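You operate a simulated robot arm through the tools that you are given. There is no shell and no other tool. Be economical: measure what you need, move in short steps, check, and stop when the job is done.

Carry out the task below with a simulated robot arm. There is one attempt and no reset: what you move stays moved.

Task
Iron the creases out of the green hat's brim and park the iron on the wire rack.
Fine: Steam on by the iron's lever, off at the end; no scorch marks; the green felt hat stays in its ring stand.

Only the result counts: the job must be done as asked and must still hold three seconds after the hand-in. Knocking over, shifting, dropping, spilling or breaking anything else fails it.

Robot
A 7-joint arm with a two-finger gripper on a trunk, on a base that drives. Base frame: it is fixed to the floor where the robot stands at the start and does not move with it; the origin is under the middle of the robot, x ahead of it, y to its left, z up; the surface under the hand at the start is at about z = 0.8. Units: m, rad, N and s.
With the tool pointing down near the work surface it reaches from about 0.3 to 0.74 m from the robot's upright axis, wherever it stands. Its first joint turns from -2.897 to 2.897 rad. Places, roughly: black knob [0.8, 0, 0.9]; dark blue lever [0.8, -0.1, 0.9]; felt hat (43x43x13 cm) [0.5, 0.2, 1]; small black lever [0.6, 0, 0.9]; teal lever [0.8, 0.2, 1]; wire rack by the iron [0.4, -0.1, 0.8]. Payload 2.94 kg.
The tool frame sits at the grasp point between the pads (the TCP): z along the fingers, y along the line on which they close. The tips reach 0.03 m beyond it. Largest opening 0.138 m; the body of the gripper starts 0.109 m behind the TCP.
Orientation is that of the tool frame in the base frame, as a unit quaternion [x, y, z, w]. With the fingers straight down and closing along the base's y, the tool's x points along the base's -x, its y along +y and its z along -z.

Tools
- The arm moves only by the tool play_rows. Its argument "increments" is a list of rows, each a list of 3 entries, a list of its own where there are three numbers: the opening, from 0 (shut) to 1 (fully open), then the shift along the base's x, y, z in units of 20 mm (1.0 is 20 mm), then the turn, a rotation vector about the base's x, y, z in units of 6 degrees (1.0 is 6 degrees). In form: [[fingers, [dx, dy, dz], [wx, wy, wz]], ...]. A call has 1 to 10 rows; each row shifts and turns the commanded pose from where the row before left it. A call with a number of a shift or a turn outside -1 to 1 is refused whole. A row lasts 0.2 s, in which the tool goes at most 0.05 m and 0.15 rad; a call with a longer step from one row to the next is refused whole, and so is a gripper value outside its range. A pose out of reach is approached as far as the arm can. The call stops where the force on the tool passes 40 N (or 10 N more than at its start, if that is more) or the arm is blocked; 0.2 s more then pass. The fingers move at their own pace and stop on an object; they squeeze with about 45 N. The grip force told is the motor's: it shows also when the fingers shut on nothing. Time passes only in rows, and 0.2 s behind the last, so rows that do not move let the fingers close. It gives the time, the measured TCP pose, the force on the tool (base axes), the opening and the grip force at its end, in the units of the frame above (readings bear some noise), with the torque about the TCP (base axes, N m) and any sound that the robot's microphone picked up.
- Cameras (640 x 400 px; columns grow to the right, rows downward): "scene" is now at [0.0035, 0.155, 1.576]; the picture's right is [0.20, -0.98, 0.00], its down [-0.62, -0.13, -0.77] and it looks along [0.76, 0.15, -0.64] (base axes); focal length 228 px, centre (320, 200). "wrist" rides on the gripper at [0.071, 0.019, -0.146] in the tool frame; the picture's right is [-0.26, 0.97, 0.00], its down [-0.85, -0.23, -0.48] and it looks along [-0.46, -0.12, 0.88] (tool axes); focal length 280 px, centre (320, 200). There is no depth. A picture from a camera that has moved, and an enlarged one, comes with that camera's place and axes in the base frame and with its lens.
- snapshot(camera): a new picture of that camera. The clock stands still meanwhile.
- lift_body(by): slides the trunk up (or, below 0, down) by that many m; the arm and the scene camera ride with it, the base frame stays. It gives what a move gives, with no picture.
- base_move(legs): drives the robot by 1 to 6 legs, each [ahead, left, turn to the left] in m, m and rad, along the robot's own axes; the way and the turn of a leg run together, so that a leg with both is an arc; at most 1.5 m and 3.142 rad a leg. The arm and the cameras ride along, it lands a little off, and it stops where it bumps. It gives what a move gives.
- pan_tilt(pan, tilt): turns the head with the scene camera to pan (to the left, within 1.501 rad either way) and tilt (down, from -0.506 to 1.204), counted from straight ahead of the robot. It gives what a move gives.
- zoom(camera, box): a new picture of the part [left, top, right, bottom] of that camera's present view, enlarged. The clock stands still meanwhile.
- finish_job(): hands the job in; it is judged then, once.

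Work in short steps. Places have to be worked out from the pictures, the camera data and where the tool is seen: move nearer, look again, correct. Check each grasp and each placing, and mend what went wrong. You have 120 turns and 90 pictures in all, those below and enlarged ones among them. Open the gripper and draw the arm clear of the work before you hand the job in, unless the task says otherwise; then end with one line.

The tools are called after ">>>" as name(argument=value, ...) on one line, values as JSON. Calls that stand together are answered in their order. play_rows: Moves the arm, as the interface text tells. Its arguments: {"type":"object","properties":{"increments":{"type":"array","items":{"type":"array"}}},"required":["increments"]} The other tools are called the same way: lift_body (by) slides the trunk up or down; base_move (legs) drives the base; pan_tilt (pan, tilt) turns the head that bears the scene camera; snapshot (camera) takes a picture; zoom (camera, box) takes an enlarged picture of a part of a camera's view; finish_job () hands the job in.

At the start:

```text
time: 0.0
eef_pos: [0.3694, 0.2267, 1.3408]
tcp_rot: [-0.001, 1.0, -0.002, -0.003]
force: [0.8, -1.5, -0.3]
wrist_torque: [0.01, 0.0, 0.01]
opening: 0.1383
grasp_force: 0.0
trunk travel left (down, up): [-0.425, 0.029]
robot x, y, heading: [-0.0022, 0.0013, -0.0]
head pan, tilt: [0.454, 1.201]
```

scene: 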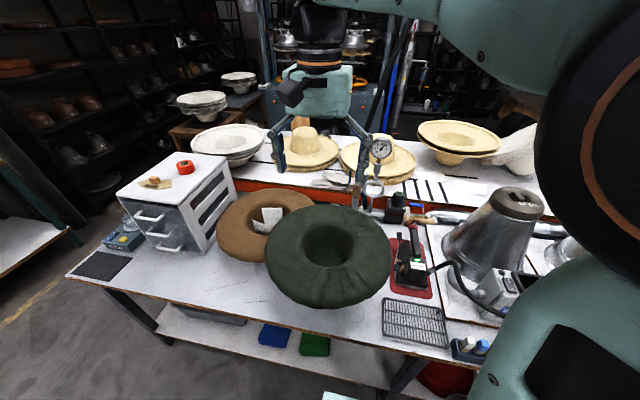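
wrist: 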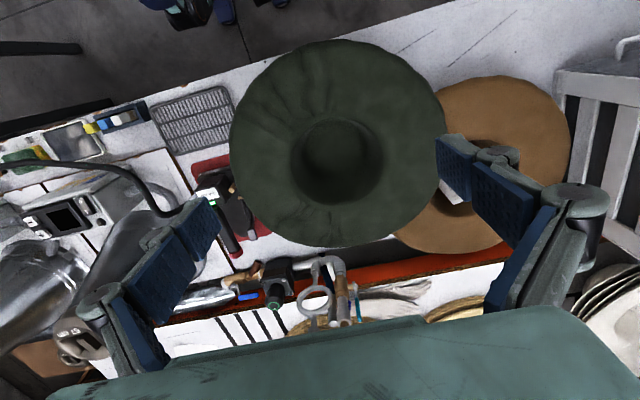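

The hat sits upside down with its brim up, and the iron stands on a red mat to its right. I'll zoom in on the iron, rack and brim.

>>> zoom(camera="scene", box=[350, 180, 510, 360])

>>> zoom(camera="wrist", box=[130, 60, 330, 320])

>>> zoom(camera="scene", box=[250, 190, 410, 320])

```text
2.22 times, centred on (430, 270) of scene
camera zoom: at [0.0035, 0.155, 1.576], right [0.2, -0.98, 0.0], down [-0.62, -0.13, -0.77], along [0.76, 0.15, -0.64], focal length 506 px, centre (76, 44)
```

zoom: 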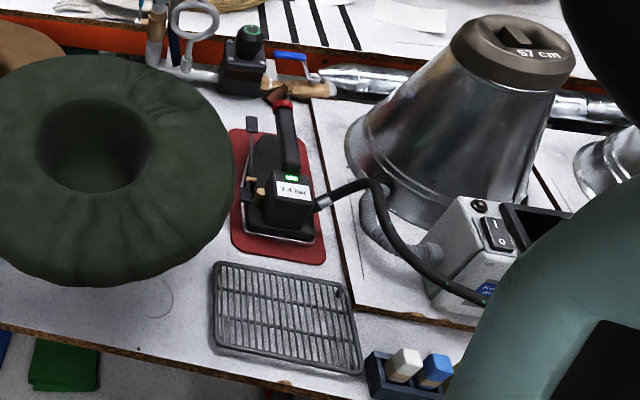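

```text
1.54 times, centred on (230, 190) of wrist
camera zoom: at [0.2996, 0.2463, 1.4867], right [0.26, 0.96, -0.01], down [0.85, -0.23, 0.47], along [0.45, -0.13, -0.88], focal length 431 px, centre (458, 215)
```

zoom: 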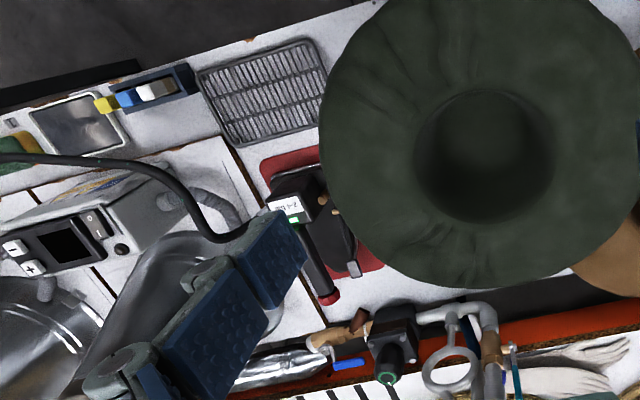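

```text
3.08 times, centred on (330, 255) of scene
camera zoom: at [0.0035, 0.155, 1.576], right [0.2, -0.98, 0.0], down [-0.62, -0.13, -0.77], along [0.76, 0.15, -0.64], focal length 700 px, centre (289, 31)
```

zoom: 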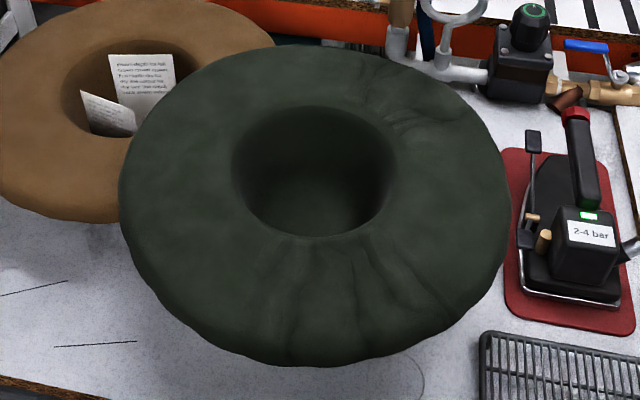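

Creases run radially on the near and far-right parts of the brim. I'll read the note, gauge and valve area, and take a closer look at the iron.

>>> zoom(camera="scene", box=[245, 195, 295, 240])

>>> zoom(camera="scene", box=[350, 130, 450, 230])

>>> zoom(camera="scene", box=[380, 215, 450, 305])

>>> zoom(camera="scene", box=[260, 30, 420, 200])

```text
8.89 times, centred on (270, 218) of scene
camera zoom: at [0.0035, 0.155, 1.576], right [0.2, -0.98, 0.0], down [-0.62, -0.13, -0.77], along [0.76, 0.15, -0.64], focal length 2022 px, centre (764, 44)
```

zoom: 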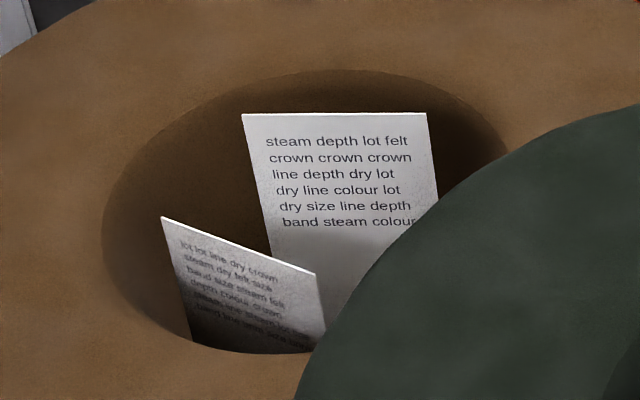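

```text
4.00 times, centred on (400, 180) of scene
camera zoom: at [0.0035, 0.155, 1.576], right [0.2, -0.98, 0.0], down [-0.62, -0.13, -0.77], along [0.76, 0.15, -0.64], focal length 910 px, centre (0, 280)
```

zoom: 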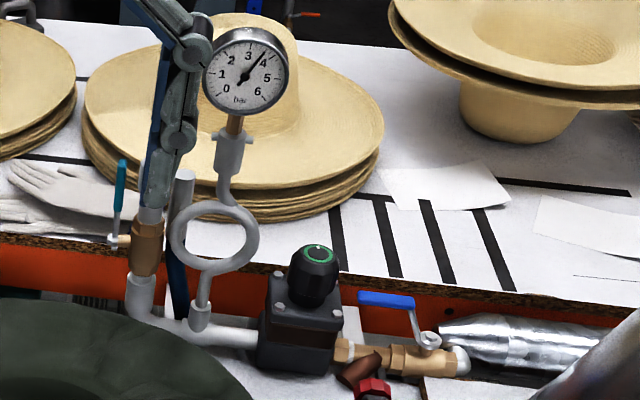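

```text
4.44 times, centred on (415, 260) of scene
camera zoom: at [0.0035, 0.155, 1.576], right [0.2, -0.98, 0.0], down [-0.62, -0.13, -0.77], along [0.76, 0.15, -0.64], focal length 1011 px, centre (-102, -67)
```

zoom: 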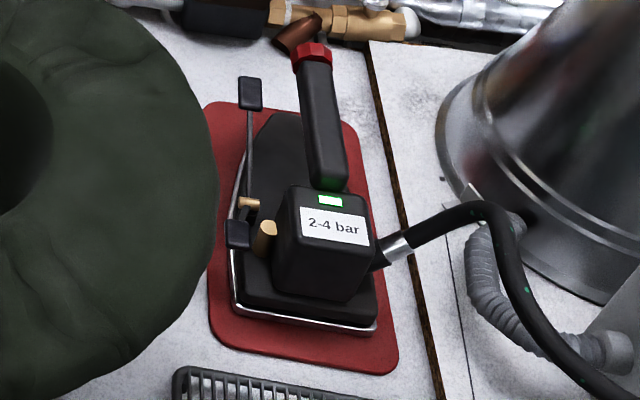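

```text
2.35 times, centred on (340, 115) of scene
camera zoom: at [0.0035, 0.155, 1.576], right [0.2, -0.98, 0.0], down [-0.62, -0.13, -0.77], along [0.76, 0.15, -0.64], focal length 535 px, centre (273, 400)
```

zoom: 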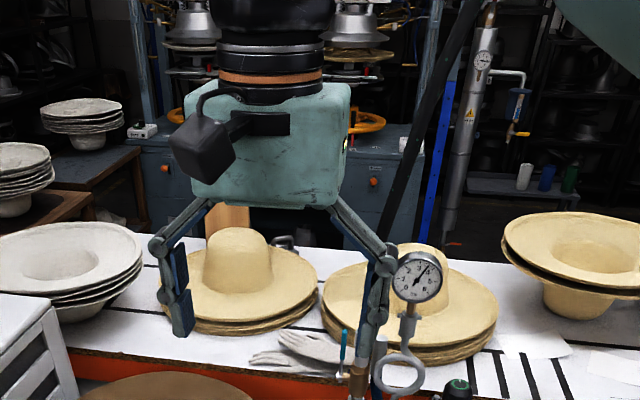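

The gauge reads about 3.4 bar, which is inside the iron's 2–4 bar range, and the iron's green light is on. The iron's handle runs along x at about y=-0.08, so I'll move the hand above it for a closer look.

>>> play_rows(increments=[[1, [0, -1, 0], [0, 0, 0]], [1, [0, -1, 0], [0, 0, 0]], [1, [0, -1, 0], [0, 0, 0]], [1, [0, -1, 0], [0, 0, 0]], [1, [0, -1, 0], [0, 0, 0]], [1, [0, -1, 0], [0, 0, 0]], [1, [0, -1, 0], [0, 0, 0]], [1, [0, -1, 0], [0, 0, 0]], [1, [0, -1, 0], [0, 0, 0]], [1, [0, -1, 0], [0, 0, 0]]])

>>> play_rows(increments=[[1, [0.5, -1, -1], [0, 0, 0]], [1, [0.5, -1, -1], [0, 0, 0]], [1, [0.5, -1, -1], [0, 0, 0]], [1, [0.5, -1, -1], [0, 0, 0]], [1, [0.5, 0, -1], [0, 0, 0]], [1, [0.5, 0, -1], [0, 0, 0]]])

>>> snapshot(camera="wrist")

>>> snapshot(camera="scene")

```text
time: 2.2
eef_pos: [0.373, 0.0275, 1.336]
tcp_rot: [0.001, 1.0, -0.005, -0.011]
force: [0.9, 0.0, 0.6]
wrist_torque: [0.0, -0.03, -0.01]
opening: 0.1381
grasp_force: 0.0
trunk travel left (down, up): [-0.425, 0.029]
robot x, y, heading: [0.001, 0.0005, -0.001]
head pan, tilt: [0.454, 1.201]
```

```text
time: 3.6
eef_pos: [0.428, -0.054, 1.2188]
tcp_rot: [0.0, 1.0, -0.002, -0.003]
force: [0.5, 0.3, -0.6]
wrist_torque: [0.0, 0.01, 0.01]
opening: 0.1379
grasp_force: 0.1
trunk travel left (down, up): [-0.425, 0.029]
robot x, y, heading: [0.0041, 0.0011, -0.001]
head pan, tilt: [0.454, 1.201]
```

```text
80 pictures are left
camera wrist: at [0.3583, -0.0353, 1.3648], right [0.26, 0.97, -0.01], down [0.85, -0.23, 0.47], along [0.46, -0.13, -0.88], focal length 280 px, centre (320, 200)
```

wrist: 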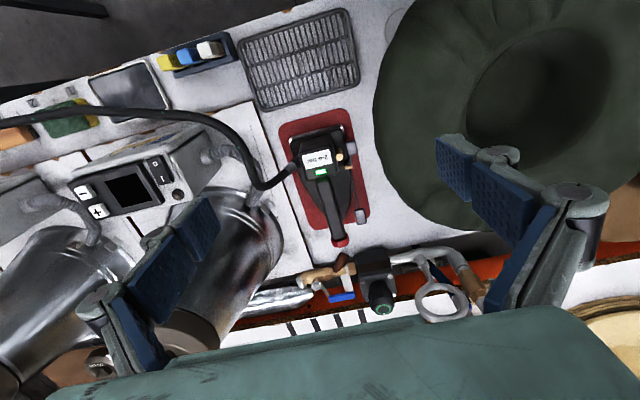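

```text
79 pictures are left
camera scene: at [-0.0293, 0.1626, 1.5392], right [0.44, -0.9, 0.0], down [-0.84, -0.41, -0.36], along [0.33, 0.16, -0.93], focal length 228 px, centre (320, 200)
```

scene: 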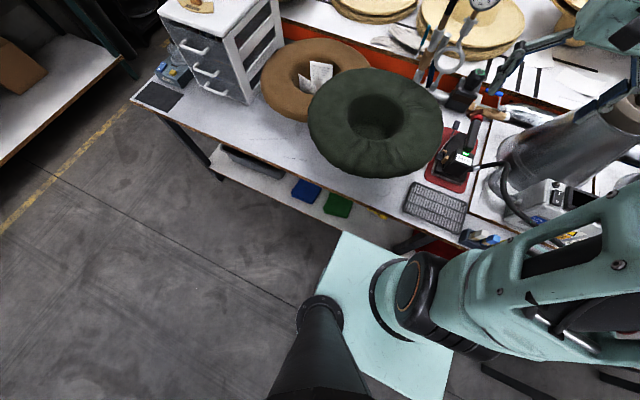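

The head camera has tilted down, so I'll aim it at the iron and zoom in from both cameras.

>>> pan_tilt(pan=-0.1, tilt=0.85)

>>> snapshot(camera="scene")

>>> zoom(camera="wrist", box=[260, 100, 400, 260])

```text
time: 4.6
eef_pos: [0.428, -0.055, 1.2195]
tcp_rot: [0.0, 1.0, -0.002, -0.002]
force: [-0.9, -1.1, 0.0]
wrist_torque: [-0.02, -0.01, 0.0]
opening: 0.1381
grasp_force: 0.0
trunk travel left (down, up): [-0.425, 0.029]
robot x, y, heading: [0.002, -0.0014, -0.004]
head pan, tilt: [-0.099, 0.85]
```

```text
78 pictures are left
camera scene: at [-0.0023, 0.1304, 1.5628], right [-0.1, -1.0, 0.0], down [-0.75, 0.07, -0.66], along [0.66, -0.07, -0.75], focal length 228 px, centre (320, 200)
```

scene: 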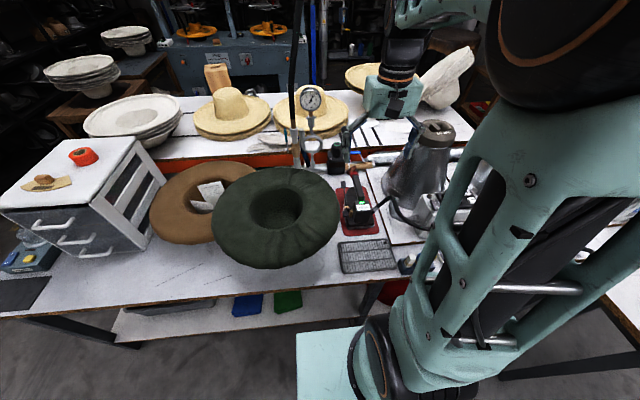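

```text
2.50 times, centred on (330, 180) of wrist
camera zoom: at [0.3578, -0.0354, 1.3651], right [0.26, 0.96, -0.01], down [0.85, -0.23, 0.47], along [0.46, -0.13, -0.88], focal length 701 px, centre (295, 250)
```

zoom: 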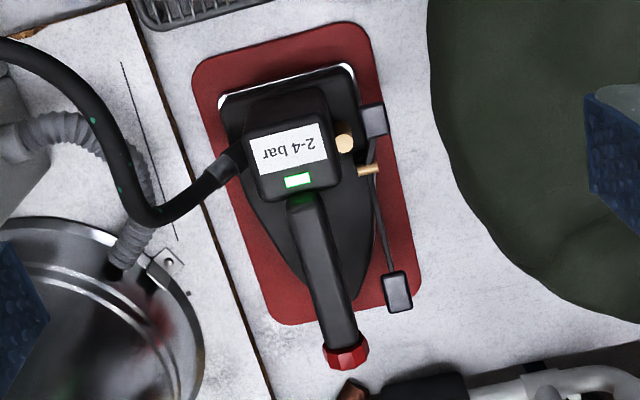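

Triangulating the iron: the handle spans x≈0.55–0.68 at y≈-0.083 with its top near z≈0.93. The lever's front paddle is at about [0.658,-0.035,0.90] and its rear tab at [0.53,-0.024,0.86]. I'll look closer at the lever.

>>> zoom(camera="scene", box=[330, 165, 390, 245])

>>> zoom(camera="wrist", box=[310, 125, 380, 235])

```text
5.00 times, centred on (360, 205) of scene
camera zoom: at [-0.0023, 0.1304, 1.5628], right [-0.1, -1.0, 0.0], down [-0.75, 0.07, -0.66], along [0.66, -0.07, -0.75], focal length 1138 px, centre (120, 175)
```

zoom: 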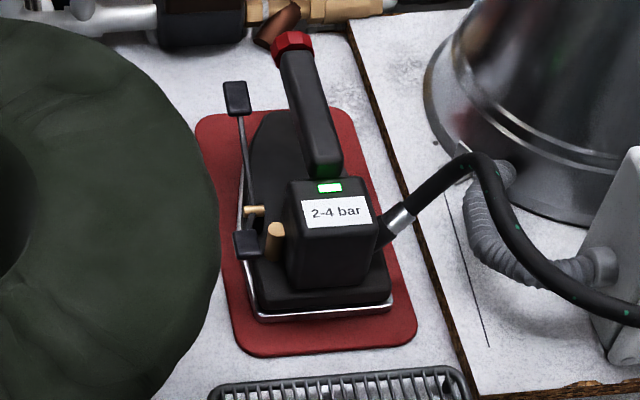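

```text
3.64 times, centred on (345, 180) of wrist
camera zoom: at [0.3578, -0.0354, 1.3651], right [0.26, 0.96, -0.01], down [0.85, -0.23, 0.47], along [0.46, -0.13, -0.88], focal length 1020 px, centre (229, 273)
```

zoom: 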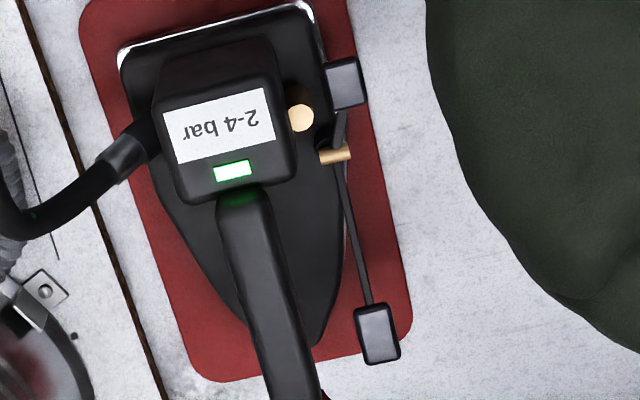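

The lever is a rocker on the brass pin and its front paddle is up, so I expect steam off. I'll shut the fingers and move above the front paddle.

>>> play_rows(increments=[[0, [1, 0.1, -0.7], [0, 0, 0]], [0, [1, 0.1, -0.7], [0, 0, 0]], [0, [1, 0.1, -0.7], [0, 0, 0]], [0, [1, 0.1, -0.7], [0, 0, 0]], [0, [1, 0.1, -0.7], [0, 0, 0]], [0, [1, 0.1, -0.7], [0, 0, 0]], [0, [1, 0.1, -0.7], [0, 0, 0]], [0, [1, 0.1, -0.7], [0, 0, 0]], [0, [1, 0.1, -0.7], [0, 0, 0]], [0, [1, 0.1, -0.7], [0, 0, 0]]])

>>> play_rows(increments=[[0, [0.75, 0, -0.5], [0, 0, 0]], [0, [0.7, 0, -0.5], [0, 0, 0]]])

>>> snapshot(camera="wrist")

>>> zoom(camera="scene", box=[320, 130, 420, 250])

```text
time: 6.8
eef_pos: [0.6302, -0.0311, 1.0817]
tcp_rot: [0.0, 1.0, -0.003, -0.002]
force: [-0.3, -0.3, 0.2]
wrist_torque: [0.02, 0.01, -0.02]
opening: 0.0
grasp_force: 29.1
trunk travel left (down, up): [-0.425, 0.029]
robot x, y, heading: [0.0014, 0.0003, 0.004]
head pan, tilt: [-0.099, 0.85]
```

```text
time: 7.4
eef_pos: [0.6588, -0.0333, 1.0633]
tcp_rot: [0.0, 1.0, -0.003, -0.003]
force: [0.1, 0.1, -0.2]
wrist_torque: [0.0, 0.0, -0.03]
opening: 0.0
grasp_force: 28.0
trunk travel left (down, up): [-0.425, 0.029]
robot x, y, heading: [0.0007, 0.0024, 0.003]
head pan, tilt: [-0.099, 0.85]
```

```text
74 pictures are left
camera wrist: at [0.5889, -0.014, 1.2073], right [0.26, 0.96, -0.01], down [0.85, -0.23, 0.47], along [0.45, -0.13, -0.88], focal length 280 px, centre (320, 200)
```

wrist: 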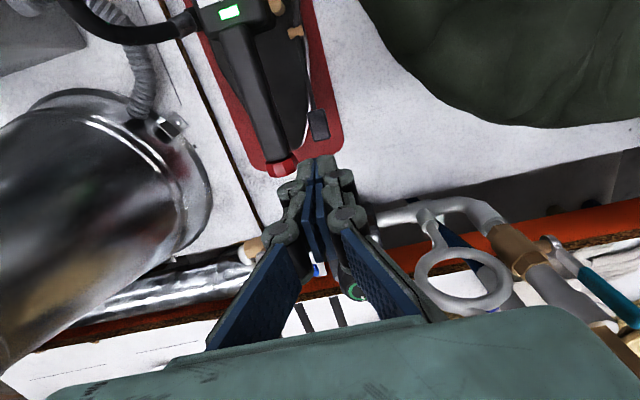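

```text
3.33 times, centred on (370, 190) of scene
camera zoom: at [-0.0018, 0.1303, 1.5629], right [-0.1, -1.0, 0.0], down [-0.75, 0.07, -0.66], along [0.66, -0.07, -0.75], focal length 758 px, centre (153, 233)
```

zoom: 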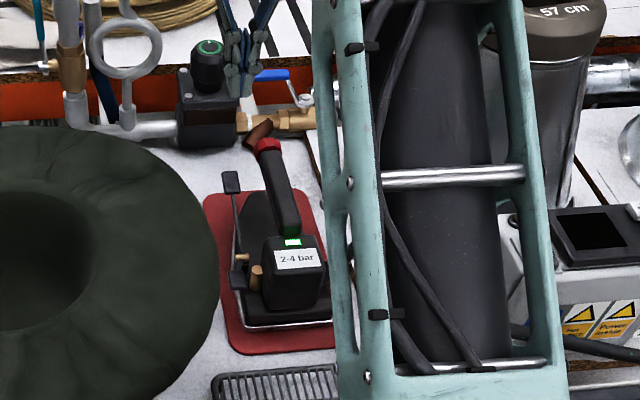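

The paddle projects to x≈0.656, y≈-0.037, right below the tips. I'll go down carefully.

>>> play_rows(increments=[[0, [0, -0.15, -1], [0, 0, 0]], [0, [0, 0, -1], [0, 0, 0]], [0, [0, 0, -1], [0, 0, 0]], [0, [0, 0, -1], [0, 0, 0]], [0, [0, 0, -1], [0, 0, 0]], [0, [0, 0, -1], [0, 0, 0]]])

>>> zoom(camera="wrist", box=[180, 0, 460, 220])

>>> zoom(camera="scene", box=[330, 150, 390, 230])

```text
time: 8.8
eef_pos: [0.6611, -0.0366, 0.9417]
tcp_rot: [0.0, 1.0, -0.003, -0.002]
force: [0.0, -0.4, -0.7]
wrist_torque: [0.01, -0.01, 0.0]
opening: 0.0
grasp_force: 28.8
trunk travel left (down, up): [-0.425, 0.029]
robot x, y, heading: [-0.0016, -0.0003, -0.0]
head pan, tilt: [-0.099, 0.85]
```

```text
1.82 times, centred on (320, 110) of wrist
camera zoom: at [0.5903, -0.016, 1.0873], right [0.26, 0.96, -0.01], down [0.85, -0.23, 0.47], along [0.46, -0.13, -0.88], focal length 510 px, centre (320, 364)
```

zoom: 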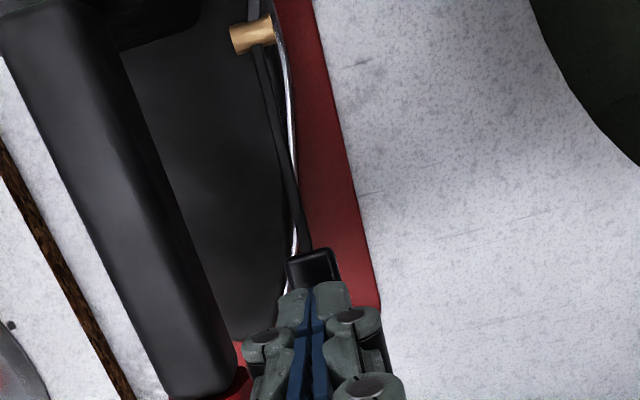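

```text
5.00 times, centred on (360, 190) of scene
camera zoom: at [-0.0021, 0.1304, 1.5629], right [-0.1, -1.0, 0.0], down [-0.75, 0.07, -0.66], along [0.66, -0.07, -0.75], focal length 1138 px, centre (120, 250)
```

zoom: 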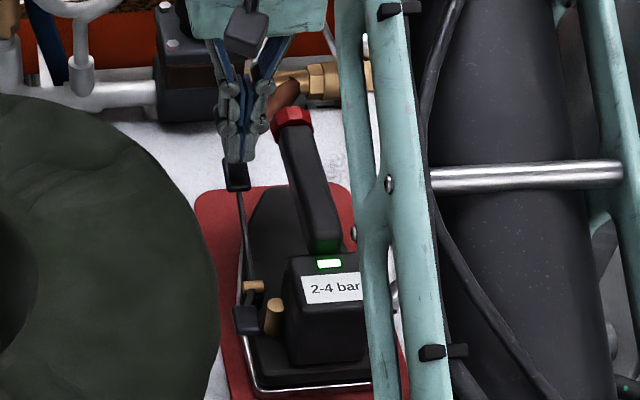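

The tip is just above the paddle and slightly forward, so I'll shift back a little and press down in small steps.

>>> play_rows(increments=[[0, [-0.3, 0, 0], [0, 0, 0]], [0, [0, 0, -0.3], [0, 0, 0]], [0, [0, 0, -0.3], [0, 0, 0]], [0, [0, 0, -0.3], [0, 0, 0]], [0, [0, 0, -0.3], [0, 0, 0]]])

>>> play_rows(increments=[[0, [0, 0, -0.3], [0, 0, 0]], [0, [0, 0, -0.3], [0, 0, 0]]])

>>> zoom(camera="scene", box=[330, 150, 390, 230])

```text
time: 10.0
eef_pos: [0.6524, -0.0352, 0.9167]
tcp_rot: [0.0, 1.0, -0.002, -0.002]
force: [-0.3, 0.2, 1.0]
wrist_torque: [-0.01, 0.01, 0.0]
opening: 0.0
grasp_force: 28.2
trunk travel left (down, up): [-0.425, 0.029]
robot x, y, heading: [-0.0043, 0.0018, 0.005]
head pan, tilt: [-0.099, 0.85]
```

```text
time: 10.6
eef_pos: [0.6529, -0.0357, 0.905]
tcp_rot: [0.0, 1.0, -0.002, -0.003]
force: [0.9, 0.8, 0.0]
wrist_torque: [-0.01, 0.04, 0.01]
opening: 0.0001
grasp_force: 28.6
trunk travel left (down, up): [-0.425, 0.029]
robot x, y, heading: [0.0024, 0.0003, -0.001]
head pan, tilt: [-0.099, 0.85]
```

```text
5.00 times, centred on (360, 190) of scene
camera zoom: at [-0.0022, 0.1303, 1.5629], right [-0.1, -1.0, 0.0], down [-0.75, 0.07, -0.66], along [0.66, -0.07, -0.75], focal length 1138 px, centre (120, 250)
```

zoom: 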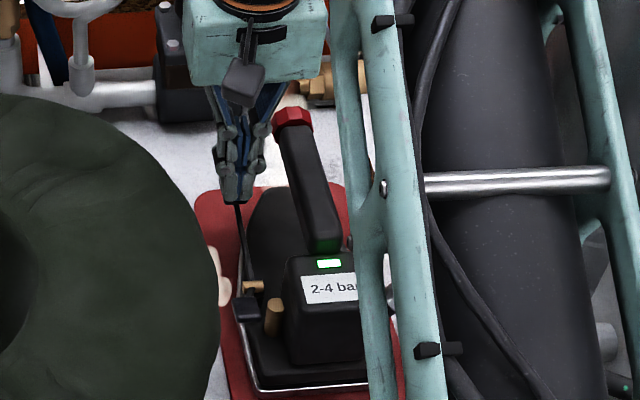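

The lever is rotating: its rear tab has risen. A pale blob has appeared beside the mat at the hat's edge, so I'll check what it is before going on.

>>> zoom(camera="scene", box=[345, 190, 375, 225])

>>> snapshot(camera="wrist")

>>> snapshot(camera="scene")

```text
11.43 times, centred on (360, 208) of scene
camera zoom: at [-0.0022, 0.1303, 1.5629], right [-0.1, -1.0, 0.0], down [-0.75, 0.07, -0.66], along [0.66, -0.07, -0.75], focal length 2600 px, centre (-137, 114)
```

zoom: 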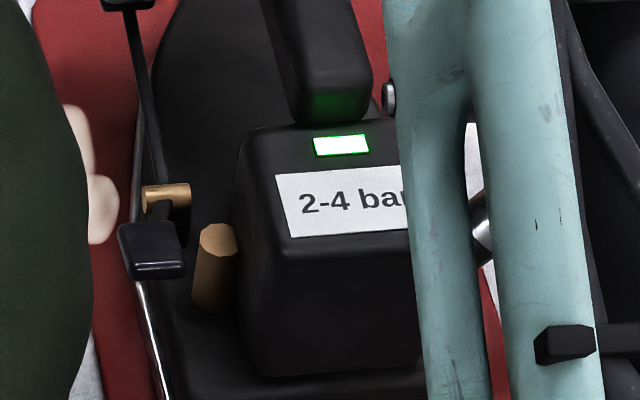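

```text
68 pictures are left
camera wrist: at [0.5834, -0.016, 1.05], right [0.26, 0.96, -0.01], down [0.85, -0.23, 0.47], along [0.45, -0.13, -0.88], focal length 280 px, centre (320, 200)
```

wrist: 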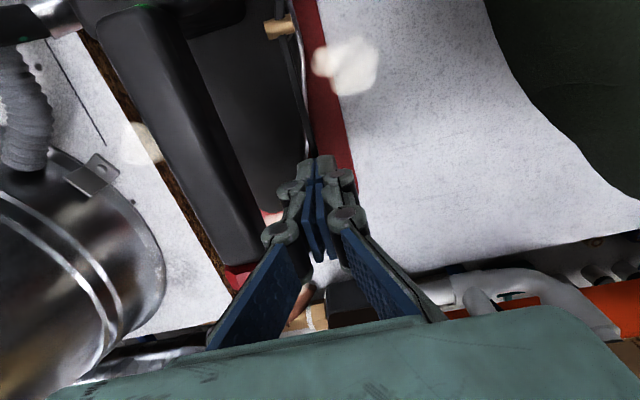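

```text
67 pictures are left
camera scene: at [-0.0022, 0.1303, 1.5629], right [-0.1, -1.0, 0.0], down [-0.75, 0.07, -0.66], along [0.66, -0.07, -0.75], focal length 228 px, centre (320, 200)
```

scene: 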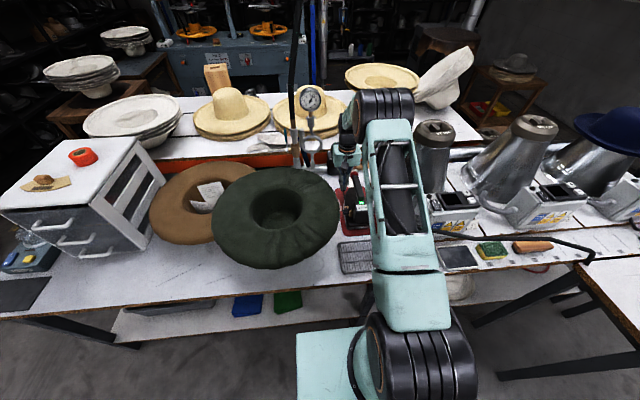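

Those are steam puffs from both sides of the soleplate, so steam is on. I'll press a little more to seat the lever, then lift off and check it stays.

>>> play_rows(increments=[[0, [0, 0, -0.25], [0, 0, 0]], [0, [0, 0, -0.25], [0, 0, 0]]])

>>> play_rows(increments=[[0, [0, 0, -0.25], [0, 0, 0]], [0, [0, 0, -0.25], [0, 0, 0]]])

>>> zoom(camera="scene", box=[330, 150, 390, 230])

```text
time: 11.2
eef_pos: [0.653, -0.0356, 0.8977]
tcp_rot: [0.0, 1.0, -0.003, -0.001]
force: [-1.3, -0.4, 11.1]
wrist_torque: [0.02, 0.07, -0.01]
opening: 0.006
grasp_force: 28.5
trunk travel left (down, up): [-0.425, 0.029]
robot x, y, heading: [-0.0014, 0.0035, 0.002]
head pan, tilt: [-0.099, 0.85]
```

```text
time: 11.8
eef_pos: [0.6546, -0.0357, 0.8964]
tcp_rot: [0.0, 1.0, -0.003, 0.005]
force: [-10.2, 0.6, 25.0]
wrist_torque: [0.02, 0.39, 0.01]
opening: 0.0059
grasp_force: 28.5
trunk travel left (down, up): [-0.425, 0.029]
robot x, y, heading: [0.0029, 0.003, 0.001]
head pan, tilt: [-0.099, 0.85]
stopped in row 2: the force on the tool passed its limit at 44 N (the readings are from after the stop); the commanded pose is now the measured one
```

```text
5.00 times, centred on (360, 190) of scene
camera zoom: at [-0.0066, 0.1306, 1.5629], right [-0.1, -1.0, 0.0], down [-0.75, 0.07, -0.66], along [0.66, -0.07, -0.75], focal length 1138 px, centre (120, 250)
```

zoom: 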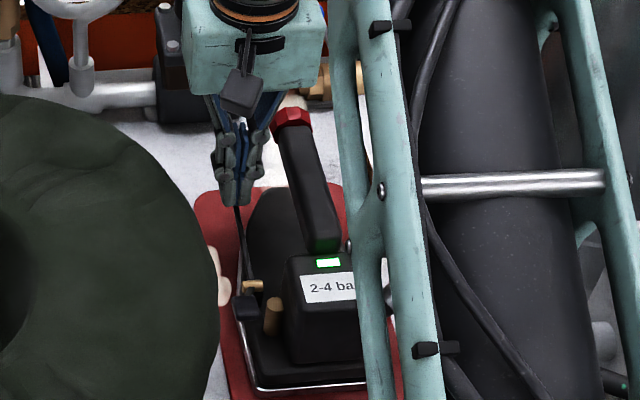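

The lever is at its stop. Lifting off, then moving back for a view.

>>> play_rows(increments=[[0, [0, 0, 1], [0, 0, 0]], [0, [0, 0, 1], [0, 0, 0]], [0, [0, 0, 1], [0, 0, 0]], [0, [0, 0, 1], [0, 0, 0]], [0.5, [-0.5, -0.5, 1], [0, 0, 0]], [0.5, [-0.5, -0.5, 1], [0, 0, 0]], [0.5, [-0.5, -0.5, 0], [0, 0, 0]], [0.5, [-0.5, -0.5, 0], [0, 0, 0]], [0.5, [-0.5, -0.35, 0], [0, 0, 0]], [0.5, [-0.5, 0, 0], [0, 0, 0]]])

>>> snapshot(camera="wrist")

>>> zoom(camera="scene", box=[330, 150, 390, 250])

```text
time: 14.0
eef_pos: [0.5945, -0.0819, 1.0121]
tcp_rot: [0.0, 1.0, -0.003, 0.003]
force: [0.3, 0.9, 0.9]
wrist_torque: [-0.02, -0.02, 0.02]
opening: 0.0688
grasp_force: 0.2
trunk travel left (down, up): [-0.425, 0.029]
robot x, y, heading: [-0.0007, -0.0011, -0.003]
head pan, tilt: [-0.099, 0.85]
```

```text
65 pictures are left
camera wrist: at [0.5242, -0.0618, 1.1567], right [0.26, 0.96, 0.0], down [0.85, -0.23, 0.48], along [0.46, -0.13, -0.88], focal length 280 px, centre (320, 200)
```

wrist: 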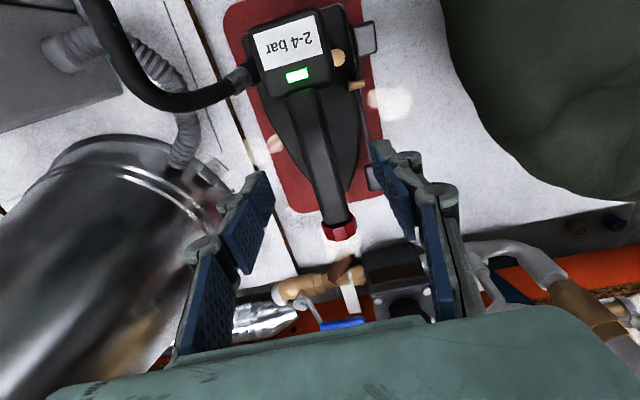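

```text
4.00 times, centred on (360, 200) of scene
camera zoom: at [-0.0025, 0.1304, 1.5629], right [-0.1, -1.0, 0.0], down [-0.75, 0.07, -0.66], along [0.66, -0.07, -0.75], focal length 910 px, centre (160, 200)
```

zoom: 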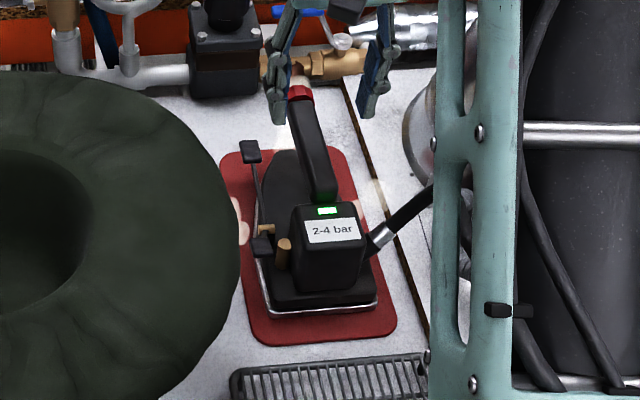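

The lever stays down and steam keeps flowing. The handle axis is at y≈-0.086, so I'll straddle it at x≈0.59 and descend to TCP z≈0.915.

>>> play_rows(increments=[[0.5, [0, -0.22, -1], [0, 0, 0]], [0.5, [0, 0, -1], [0, 0, 0]], [0.5, [0, 0, -1], [0, 0, 0]], [0.5, [0, 0, -0.9], [0, 0, 0]], [0.5, [0, 0, -0.9], [0, 0, 0]], [0.5, [0, 0, 0], [0, 0, 0]]])

>>> snapshot(camera="wrist")

>>> zoom(camera="scene", box=[330, 150, 390, 250])

```text
time: 15.4
eef_pos: [0.5974, -0.087, 0.9156]
tcp_rot: [-0.001, 1.0, -0.003, 0.001]
force: [-0.5, -0.3, -0.4]
wrist_torque: [0.02, 0.0, 0.01]
opening: 0.069
grasp_force: 0.0
trunk travel left (down, up): [-0.425, 0.029]
robot x, y, heading: [0.0017, 0.0007, 0.004]
head pan, tilt: [-0.099, 0.85]
```

```text
63 pictures are left
camera wrist: at [0.5256, -0.0677, 1.0595], right [0.26, 0.96, 0.0], down [0.85, -0.23, 0.48], along [0.46, -0.13, -0.88], focal length 280 px, centre (320, 200)
```

wrist: 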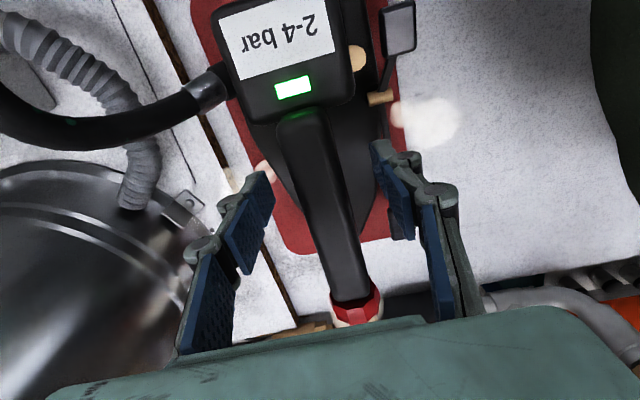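

```text
4.00 times, centred on (360, 200) of scene
camera zoom: at [-0.0024, 0.1304, 1.5629], right [-0.1, -1.0, 0.0], down [-0.75, 0.07, -0.66], along [0.66, -0.07, -0.75], focal length 910 px, centre (160, 200)
```

zoom: 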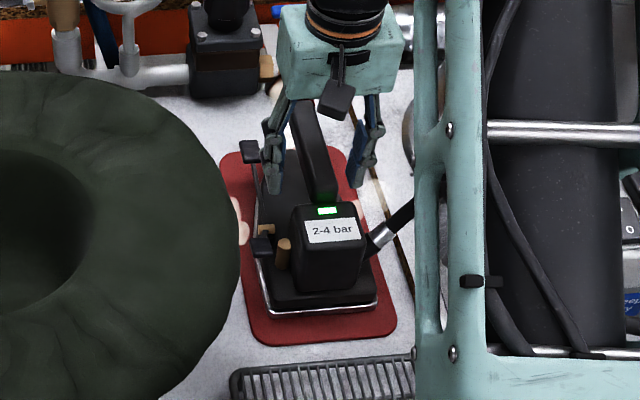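

The handle is between the fingers. I'll move back 8 mm and close.

>>> play_rows(increments=[[0.5, [-0.4, 0, -0.1], [0, 0, 0]], [0, [0, 0, 0], [0, 0, 0]], [0, [0, 0, 0], [0, 0, 0]], [0, [0, 0, 0], [0, 0, 0]], [0, [0, 0, 0], [0, 0, 0]]])

>>> play_rows(increments=[[0, [0, 0, 0.5], [0, 0, 0]], [0, [0, 0, 0.5], [0, 0, 0]], [0, [0, 0, 0], [0, 0, 0]]])

>>> snapshot(camera="wrist")

>>> zoom(camera="scene", box=[330, 150, 390, 250])

```text
time: 16.6
eef_pos: [0.5882, -0.0848, 0.9128]
tcp_rot: [0.0, 1.0, -0.002, 0.002]
force: [0.8, 9.3, -0.5]
wrist_torque: [0.29, 0.0, 0.0]
opening: 0.026
grasp_force: 44.9
trunk travel left (down, up): [-0.425, 0.029]
robot x, y, heading: [-0.0004, -0.0007, -0.003]
head pan, tilt: [-0.099, 0.85]
```

```text
time: 17.4
eef_pos: [0.5883, -0.0887, 0.9312]
tcp_rot: [0.0, 1.0, -0.003, 0.0]
force: [0.2, -0.2, -18.3]
wrist_torque: [0.0, -0.22, 0.01]
opening: 0.0255
grasp_force: 45.3
trunk travel left (down, up): [-0.425, 0.029]
robot x, y, heading: [0.0022, 0.0002, 0.001]
head pan, tilt: [-0.099, 0.85]
```

```text
61 pictures are left
camera wrist: at [0.517, -0.0687, 1.0764], right [0.26, 0.96, 0.0], down [0.85, -0.23, 0.48], along [0.46, -0.13, -0.88], focal length 280 px, centre (320, 200)
```

wrist: 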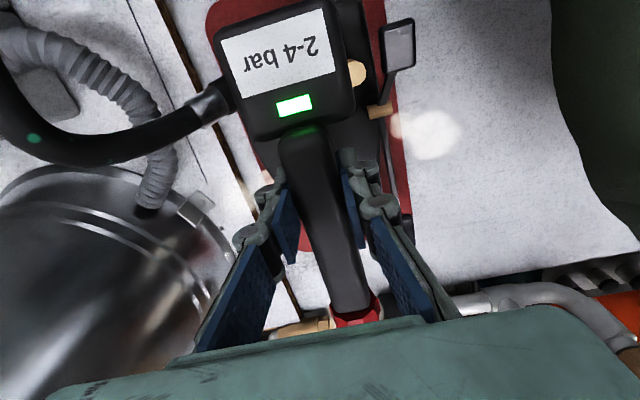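

```text
4.00 times, centred on (360, 200) of scene
camera zoom: at [-0.0002, 0.1301, 1.5628], right [-0.1, -1.0, 0.0], down [-0.75, 0.07, -0.66], along [0.66, -0.07, -0.75], focal length 910 px, centre (160, 200)
```

zoom: 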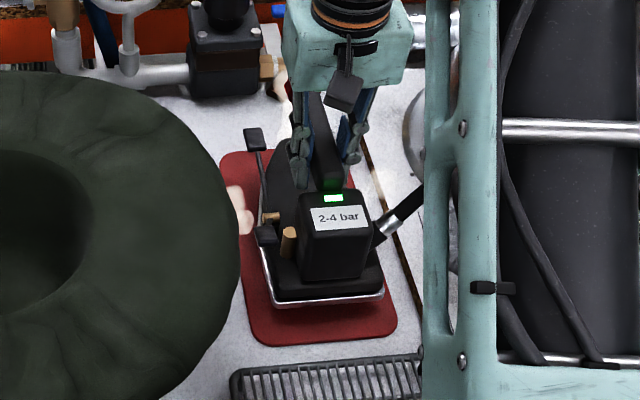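

I've got the iron: about 18 N, hanging level, with steam on and the lever down. I'll lift it clear and then look at the brim's profile.

>>> play_rows(increments=[[0, [0, 0, 1], [0, 0, 0]], [0, [0, 0, 1], [0, 0, 0]], [0, [0, 0, 1], [0, 0, 0]], [0, [0, 0, 1], [0, 0, 0]], [0, [0, 0, 1], [0, 0, 0]], [0, [0, 0, 1], [0, 0, 0]], [0, [0, 0, 1], [0, 0, 0]], [0, [0, 0, 1], [0, 0, 0]], [0, [0, 0, 1], [0, 0, 0]], [0, [0, 0, 1], [0, 0, 0]]])

>>> play_rows(increments=[[0, [0, 0, 1], [0, 0, 0]], [0, [0, 0, 1], [0, 0, 0]], [0, [0, 0, 1], [0, 0, 0]], [0, [0, 0, 1], [0, 0, 0]], [0, [0, 0, 1], [0, 0, 0]], [0, [0, 0, 1], [0, 0, 0]], [0, [0, 0, 1], [0, 0, 0]], [0, [0, 0, 1], [0, 0, 0]]])

>>> lift_body(by=-0.2)

>>> pan_tilt(pan=0.25, tilt=0.6)

>>> snapshot(camera="scene")

```text
time: 19.6
eef_pos: [0.5892, -0.0884, 1.1331]
tcp_rot: [-0.001, 1.0, -0.003, 0.001]
force: [-1.3, 0.2, -18.8]
wrist_torque: [0.03, -0.18, -0.04]
opening: 0.0256
grasp_force: 44.8
trunk travel left (down, up): [-0.425, 0.029]
robot x, y, heading: [-0.0012, -0.0056, 0.0]
head pan, tilt: [-0.099, 0.85]
```

```text
time: 21.4
eef_pos: [0.5875, -0.0883, 1.291]
tcp_rot: [-0.001, 1.0, -0.003, 0.001]
force: [-0.2, -0.9, -19.1]
wrist_torque: [-0.01, -0.21, -0.03]
opening: 0.0255
grasp_force: 44.8
trunk travel left (down, up): [-0.425, 0.029]
robot x, y, heading: [-0.0022, -0.0005, -0.003]
head pan, tilt: [-0.099, 0.85]
```

```text
time: 23.5
eef_pos: [0.5872, -0.0877, 1.0902]
tcp_rot: [0.0, 1.0, -0.002, 0.002]
force: [-0.5, -0.3, -17.9]
wrist_torque: [-0.03, -0.17, 0.04]
opening: 0.0256
grasp_force: 45.3
trunk travel left (down, up): [-0.225, 0.229]
robot x, y, heading: [-0.0001, 0.0004, 0.002]
head pan, tilt: [-0.099, 0.85]
```

```text
time: 24.4
eef_pos: [0.5878, -0.0877, 1.0896]
tcp_rot: [0.0, 1.0, -0.002, 0.002]
force: [0.1, -0.8, -19.0]
wrist_torque: [0.0, -0.23, 0.0]
opening: 0.0255
grasp_force: 44.7
trunk travel left (down, up): [-0.225, 0.229]
robot x, y, heading: [-0.003, -0.0005, 0.004]
head pan, tilt: [0.25, 0.6]
```

```text
59 pictures are left
camera scene: at [0.0074, 0.1596, 1.3837], right [0.25, -0.97, 0.0], down [-0.55, -0.14, -0.82], along [0.8, 0.2, -0.57], focal length 228 px, centre (320, 200)
```

scene: 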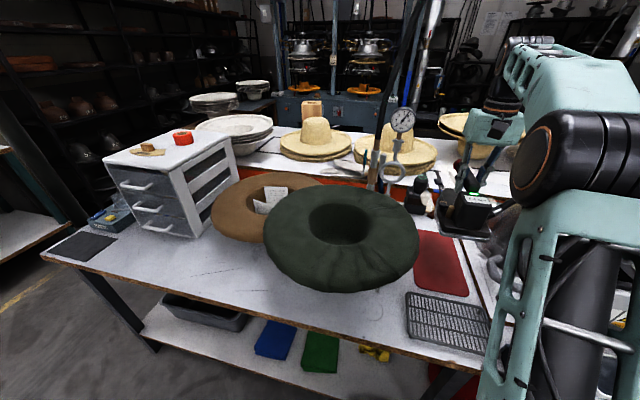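

I'd like a lower side view of the brim, so I'll raise the iron with the arm and lower the trunk more.

>>> play_rows(increments=[[0, [0, 0, 1], [0, 0, 0]], [0, [0, 0, 1], [0, 0, 0]], [0, [0, 0, 1], [0, 0, 0]], [0, [0, 0, 1], [0, 0, 0]], [0, [0, 0, 1], [0, 0, 0]], [0, [0, 0, 1], [0, 0, 0]], [0, [0, 0, 1], [0, 0, 0]], [0, [0, 0, 1], [0, 0, 0]], [0, [0, 0, 1], [0, 0, 0]], [0, [0, 0, 1], [0, 0, 0]]])

>>> lift_body(by=-0.2)

>>> pan_tilt(pan=0.2, tilt=0.35)

>>> snapshot(camera="scene")

```text
time: 26.6
eef_pos: [0.5841, -0.0881, 1.1681]
tcp_rot: [-0.001, 1.0, -0.003, 0.004]
force: [-0.9, 0.6, -18.7]
wrist_torque: [0.02, -0.17, 0.0]
opening: 0.0256
grasp_force: 45.2
out of reach, approached as far as the arm can: row 4, 5, 6, 7, 8, 9, 10
trunk travel left (down, up): [-0.225, 0.229]
robot x, y, heading: [-0.0023, -0.002, -0.001]
head pan, tilt: [0.25, 0.6]
```

```text
time: 28.7
eef_pos: [0.5845, -0.0885, 0.9686]
tcp_rot: [0.0, 1.0, -0.003, 0.003]
force: [0.6, 0.3, -17.9]
wrist_torque: [-0.01, -0.19, 0.02]
opening: 0.0255
grasp_force: 45.3
trunk travel left (down, up): [-0.025, 0.429]
robot x, y, heading: [0.0011, -0.0002, 0.002]
head pan, tilt: [0.25, 0.6]
```

```text
time: 29.5
eef_pos: [0.5844, -0.0888, 0.9673]
tcp_rot: [0.0, 1.0, -0.003, 0.004]
force: [0.5, 0.4, -18.0]
wrist_torque: [-0.01, -0.19, 0.0]
opening: 0.0254
grasp_force: 45.0
trunk travel left (down, up): [-0.025, 0.429]
robot x, y, heading: [-0.0035, 0.0006, 0.001]
head pan, tilt: [0.201, 0.351]
```

```text
58 pictures are left
camera scene: at [0.0126, 0.1564, 1.2064], right [0.2, -0.98, 0.0], down [-0.34, -0.07, -0.94], along [0.92, 0.19, -0.35], focal length 228 px, centre (320, 200)
```

scene: 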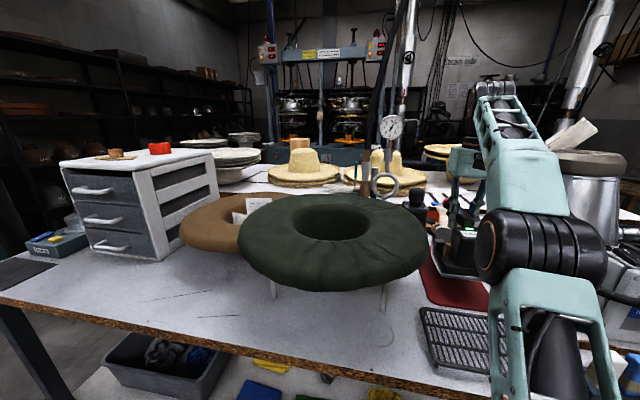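

>>> zoom(camera="scene", box=[230, 170, 440, 310])

```text
2.86 times, centred on (335, 240) of scene
camera zoom: at [0.0126, 0.1564, 1.2064], right [0.2, -0.98, 0.0], down [-0.34, -0.07, -0.94], along [0.92, 0.19, -0.35], focal length 650 px, centre (277, 86)
```

zoom: 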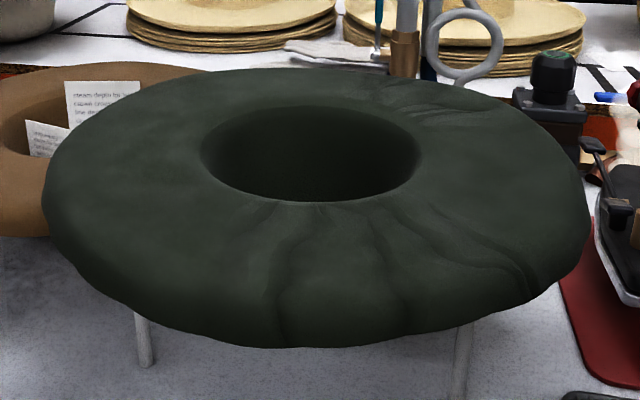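

The brim is near flat at z≈0.965, centred at about [0.505, 0.228], with the stand's legs under it at r≈0.15. There are two crease groups: near side (x 0.28–0.42, y 0.07–0.23) and far right (x 0.60–0.69, y 0.08–0.18). I'll raise the trunk again and go above the near group.

>>> lift_body(by=0.4)

>>> pan_tilt(pan=0.1, tilt=0.9)

>>> play_rows(increments=[[0, [-1, 1, -0.8], [0, 0, 0]], [0, [-1, 1, -0.8], [0, 0, 0]], [0, [-1, 1, -0.8], [0, 0, 0]], [0, [-1, 1, -0.8], [0, 0, 0]], [0, [-1, 1, -0.8], [0, 0, 0]], [0, [-1, 1, -0.8], [0, 0, 0]], [0, [-1, 1, -0.8], [0, 0, 0]], [0, [-1, 1, -0.8], [0, 0, 0]], [0, [-1, 1, -0.8], [0, 0, 0]], [0, [-1, 1, -0.8], [0, 0, 0]]])

>>> snapshot(camera="scene")

```text
time: 33.3
eef_pos: [0.5851, -0.0879, 1.3683]
tcp_rot: [0.0, 1.0, -0.003, 0.004]
force: [0.2, -1.1, -17.5]
wrist_torque: [0.0, -0.21, -0.01]
opening: 0.0257
grasp_force: 45.0
trunk travel left (down, up): [-0.425, 0.029]
robot x, y, heading: [-0.0037, 0.0012, 0.002]
head pan, tilt: [0.201, 0.351]
```

```text
time: 34.3
eef_pos: [0.5866, -0.0871, 1.3695]
tcp_rot: [0.0, 1.0, -0.003, 0.004]
force: [-0.7, -0.6, -17.8]
wrist_torque: [0.01, -0.19, 0.02]
opening: 0.0256
grasp_force: 45.3
trunk travel left (down, up): [-0.425, 0.029]
robot x, y, heading: [-0.0033, 0.0033, -0.005]
head pan, tilt: [0.099, 0.901]
```

```text
time: 36.5
eef_pos: [0.3834, 0.1114, 1.1981]
tcp_rot: [0.002, 1.0, -0.006, -0.008]
force: [0.5, -0.5, -17.8]
wrist_torque: [0.01, -0.27, -0.01]
opening: 0.0258
grasp_force: 45.4
trunk travel left (down, up): [-0.425, 0.029]
robot x, y, heading: [-0.003, -0.004, -0.002]
head pan, tilt: [0.099, 0.901]
```

```text
56 pictures are left
camera scene: at [0.0014, 0.1383, 1.567], right [-0.01, -1.0, 0.0], down [-0.72, 0.01, -0.7], along [0.7, -0.01, -0.72], focal length 228 px, centre (320, 200)
```

scene: 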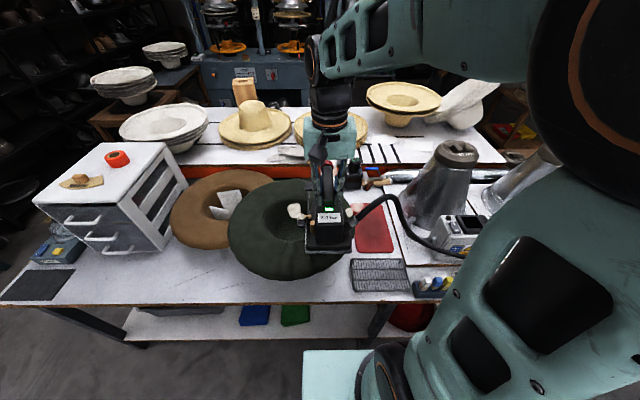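

The iron is over the hat with steam still puffing. I'll move to just above the brim at the left end of the near crease group.

>>> play_rows(increments=[[0, [-0.27, 1, -0.6], [0, 0, 0]], [0, [-0.27, 1, -0.6], [0, 0, 0]], [0, [-0.27, 1, -0.6], [0, 0, 0]], [0, [-0.27, 1, -0.6], [0, 0, 0]], [0, [-0.27, 1, -0.6], [0, 0, 0]], [0, [-0.27, 1, -0.6], [0, 0, 0]], [0, [-0.27, 1, -0.6], [0, 0, 0]], [0, [0, 0, 0], [0, 0, 0]]])

>>> zoom(camera="scene", box=[200, 150, 400, 300])

>>> snapshot(camera="wrist")

```text
time: 38.3
eef_pos: [0.3467, 0.2531, 1.1244]
tcp_rot: [0.0, 1.0, -0.004, 0.003]
force: [0.4, -0.1, -18.6]
wrist_torque: [-0.01, -0.19, -0.03]
opening: 0.0255
grasp_force: 45.2
trunk travel left (down, up): [-0.425, 0.029]
robot x, y, heading: [0.0001, -0.0008, 0.002]
head pan, tilt: [0.099, 0.901]
```

```text
2.67 times, centred on (300, 225) of scene
camera zoom: at [-0.0038, 0.1462, 1.5589], right [0.1, -1.0, 0.0], down [-0.78, -0.08, -0.62], along [0.62, 0.06, -0.78], focal length 607 px, centre (373, 133)
```

zoom: 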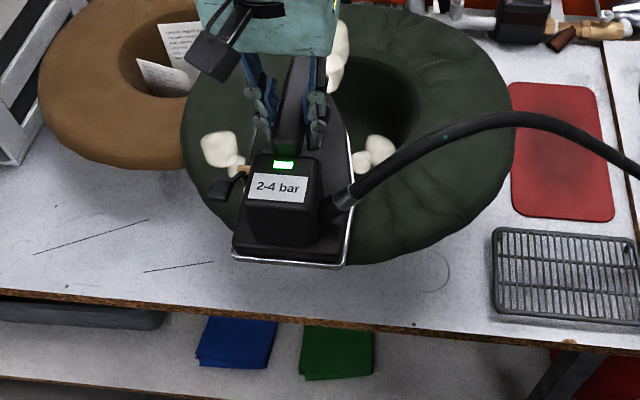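

```text
54 pictures are left
camera wrist: at [0.2757, 0.2731, 1.2678], right [0.26, 0.96, 0.0], down [0.85, -0.23, 0.48], along [0.47, -0.13, -0.88], focal length 280 px, centre (320, 200)
```

wrist: 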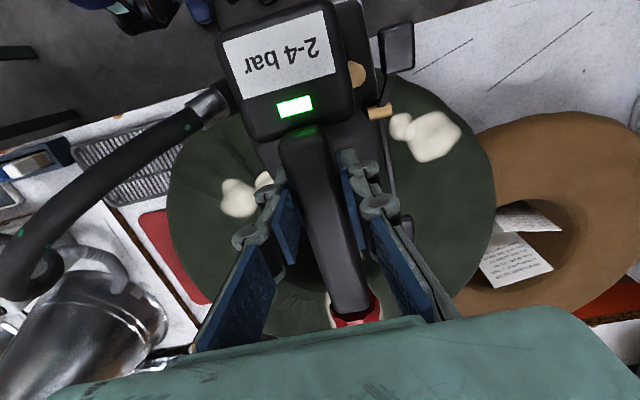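

Descending in small steps to find contact.

>>> play_rows(increments=[[0, [0, 0, -0.4], [0, 0, 0]], [0, [0, 0, -0.4], [0, 0, 0]], [0, [0, 0, -0.4], [0, 0, 0]], [0, [0, 0, -0.4], [0, 0, 0]]])

>>> play_rows(increments=[[0, [0, -0.2, -0.2], [0, 0, 0]], [0, [0, -0.2, -0.2], [0, 0, 0]], [0, [0, -0.2, -0.2], [0, 0, 0]]])

>>> zoom(camera="scene", box=[200, 150, 400, 300])

```text
time: 39.3
eef_pos: [0.346, 0.2516, 1.0917]
tcp_rot: [0.0, 1.0, -0.004, 0.004]
force: [-0.1, -0.3, -17.6]
wrist_torque: [0.02, -0.18, 0.02]
opening: 0.0254
grasp_force: 44.8
trunk travel left (down, up): [-0.425, 0.029]
robot x, y, heading: [-0.0006, 0.001, -0.003]
head pan, tilt: [0.099, 0.901]
```

```text
time: 40.1
eef_pos: [0.3432, 0.2444, 1.0834]
tcp_rot: [-0.002, 1.0, 0.0, 0.007]
force: [-12.4, 14.0, 21.0]
wrist_torque: [0.6, -1.16, 0.53]
opening: 0.0259
grasp_force: 44.8
trunk travel left (down, up): [-0.425, 0.029]
robot x, y, heading: [0.004, -0.0026, -0.002]
head pan, tilt: [0.099, 0.901]
```

```text
2.67 times, centred on (300, 225) of scene
camera zoom: at [-0.009, 0.147, 1.5595], right [0.1, -0.99, 0.0], down [-0.78, -0.08, -0.62], along [0.62, 0.06, -0.78], focal length 607 px, centre (373, 133)
```

zoom: 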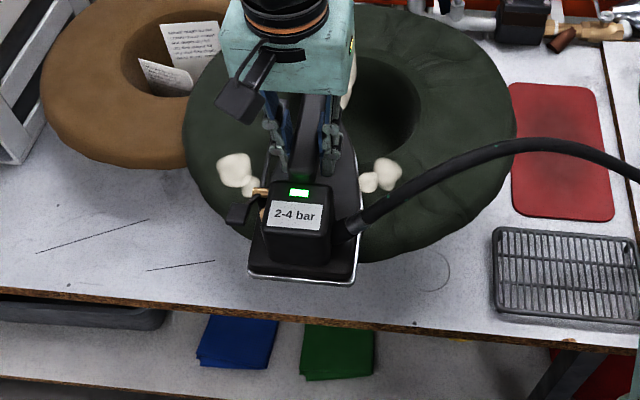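

Contact is at TCP z≈1.087 and quite stiff (about 39 N), so I'll ease up and sweep right.

>>> play_rows(increments=[[0, [0, -0.2, 0.28], [0, 0, 0]], [0, [0, -0.4, 0], [0, 0, 0]], [0, [0, -0.4, 0], [0, 0, 0]], [0, [0, -0.4, 0], [0, 0, 0]]])

```text
time: 41.1
eef_pos: [0.3469, 0.2116, 1.0854]
tcp_rot: [0.001, 1.0, -0.005, 0.002]
force: [0.4, -0.3, -18.3]
wrist_torque: [0.01, -0.13, -0.01]
opening: 0.0255
grasp_force: 44.9
trunk travel left (down, up): [-0.425, 0.029]
robot x, y, heading: [0.0018, -0.0054, -0.005]
head pan, tilt: [0.099, 0.901]
```

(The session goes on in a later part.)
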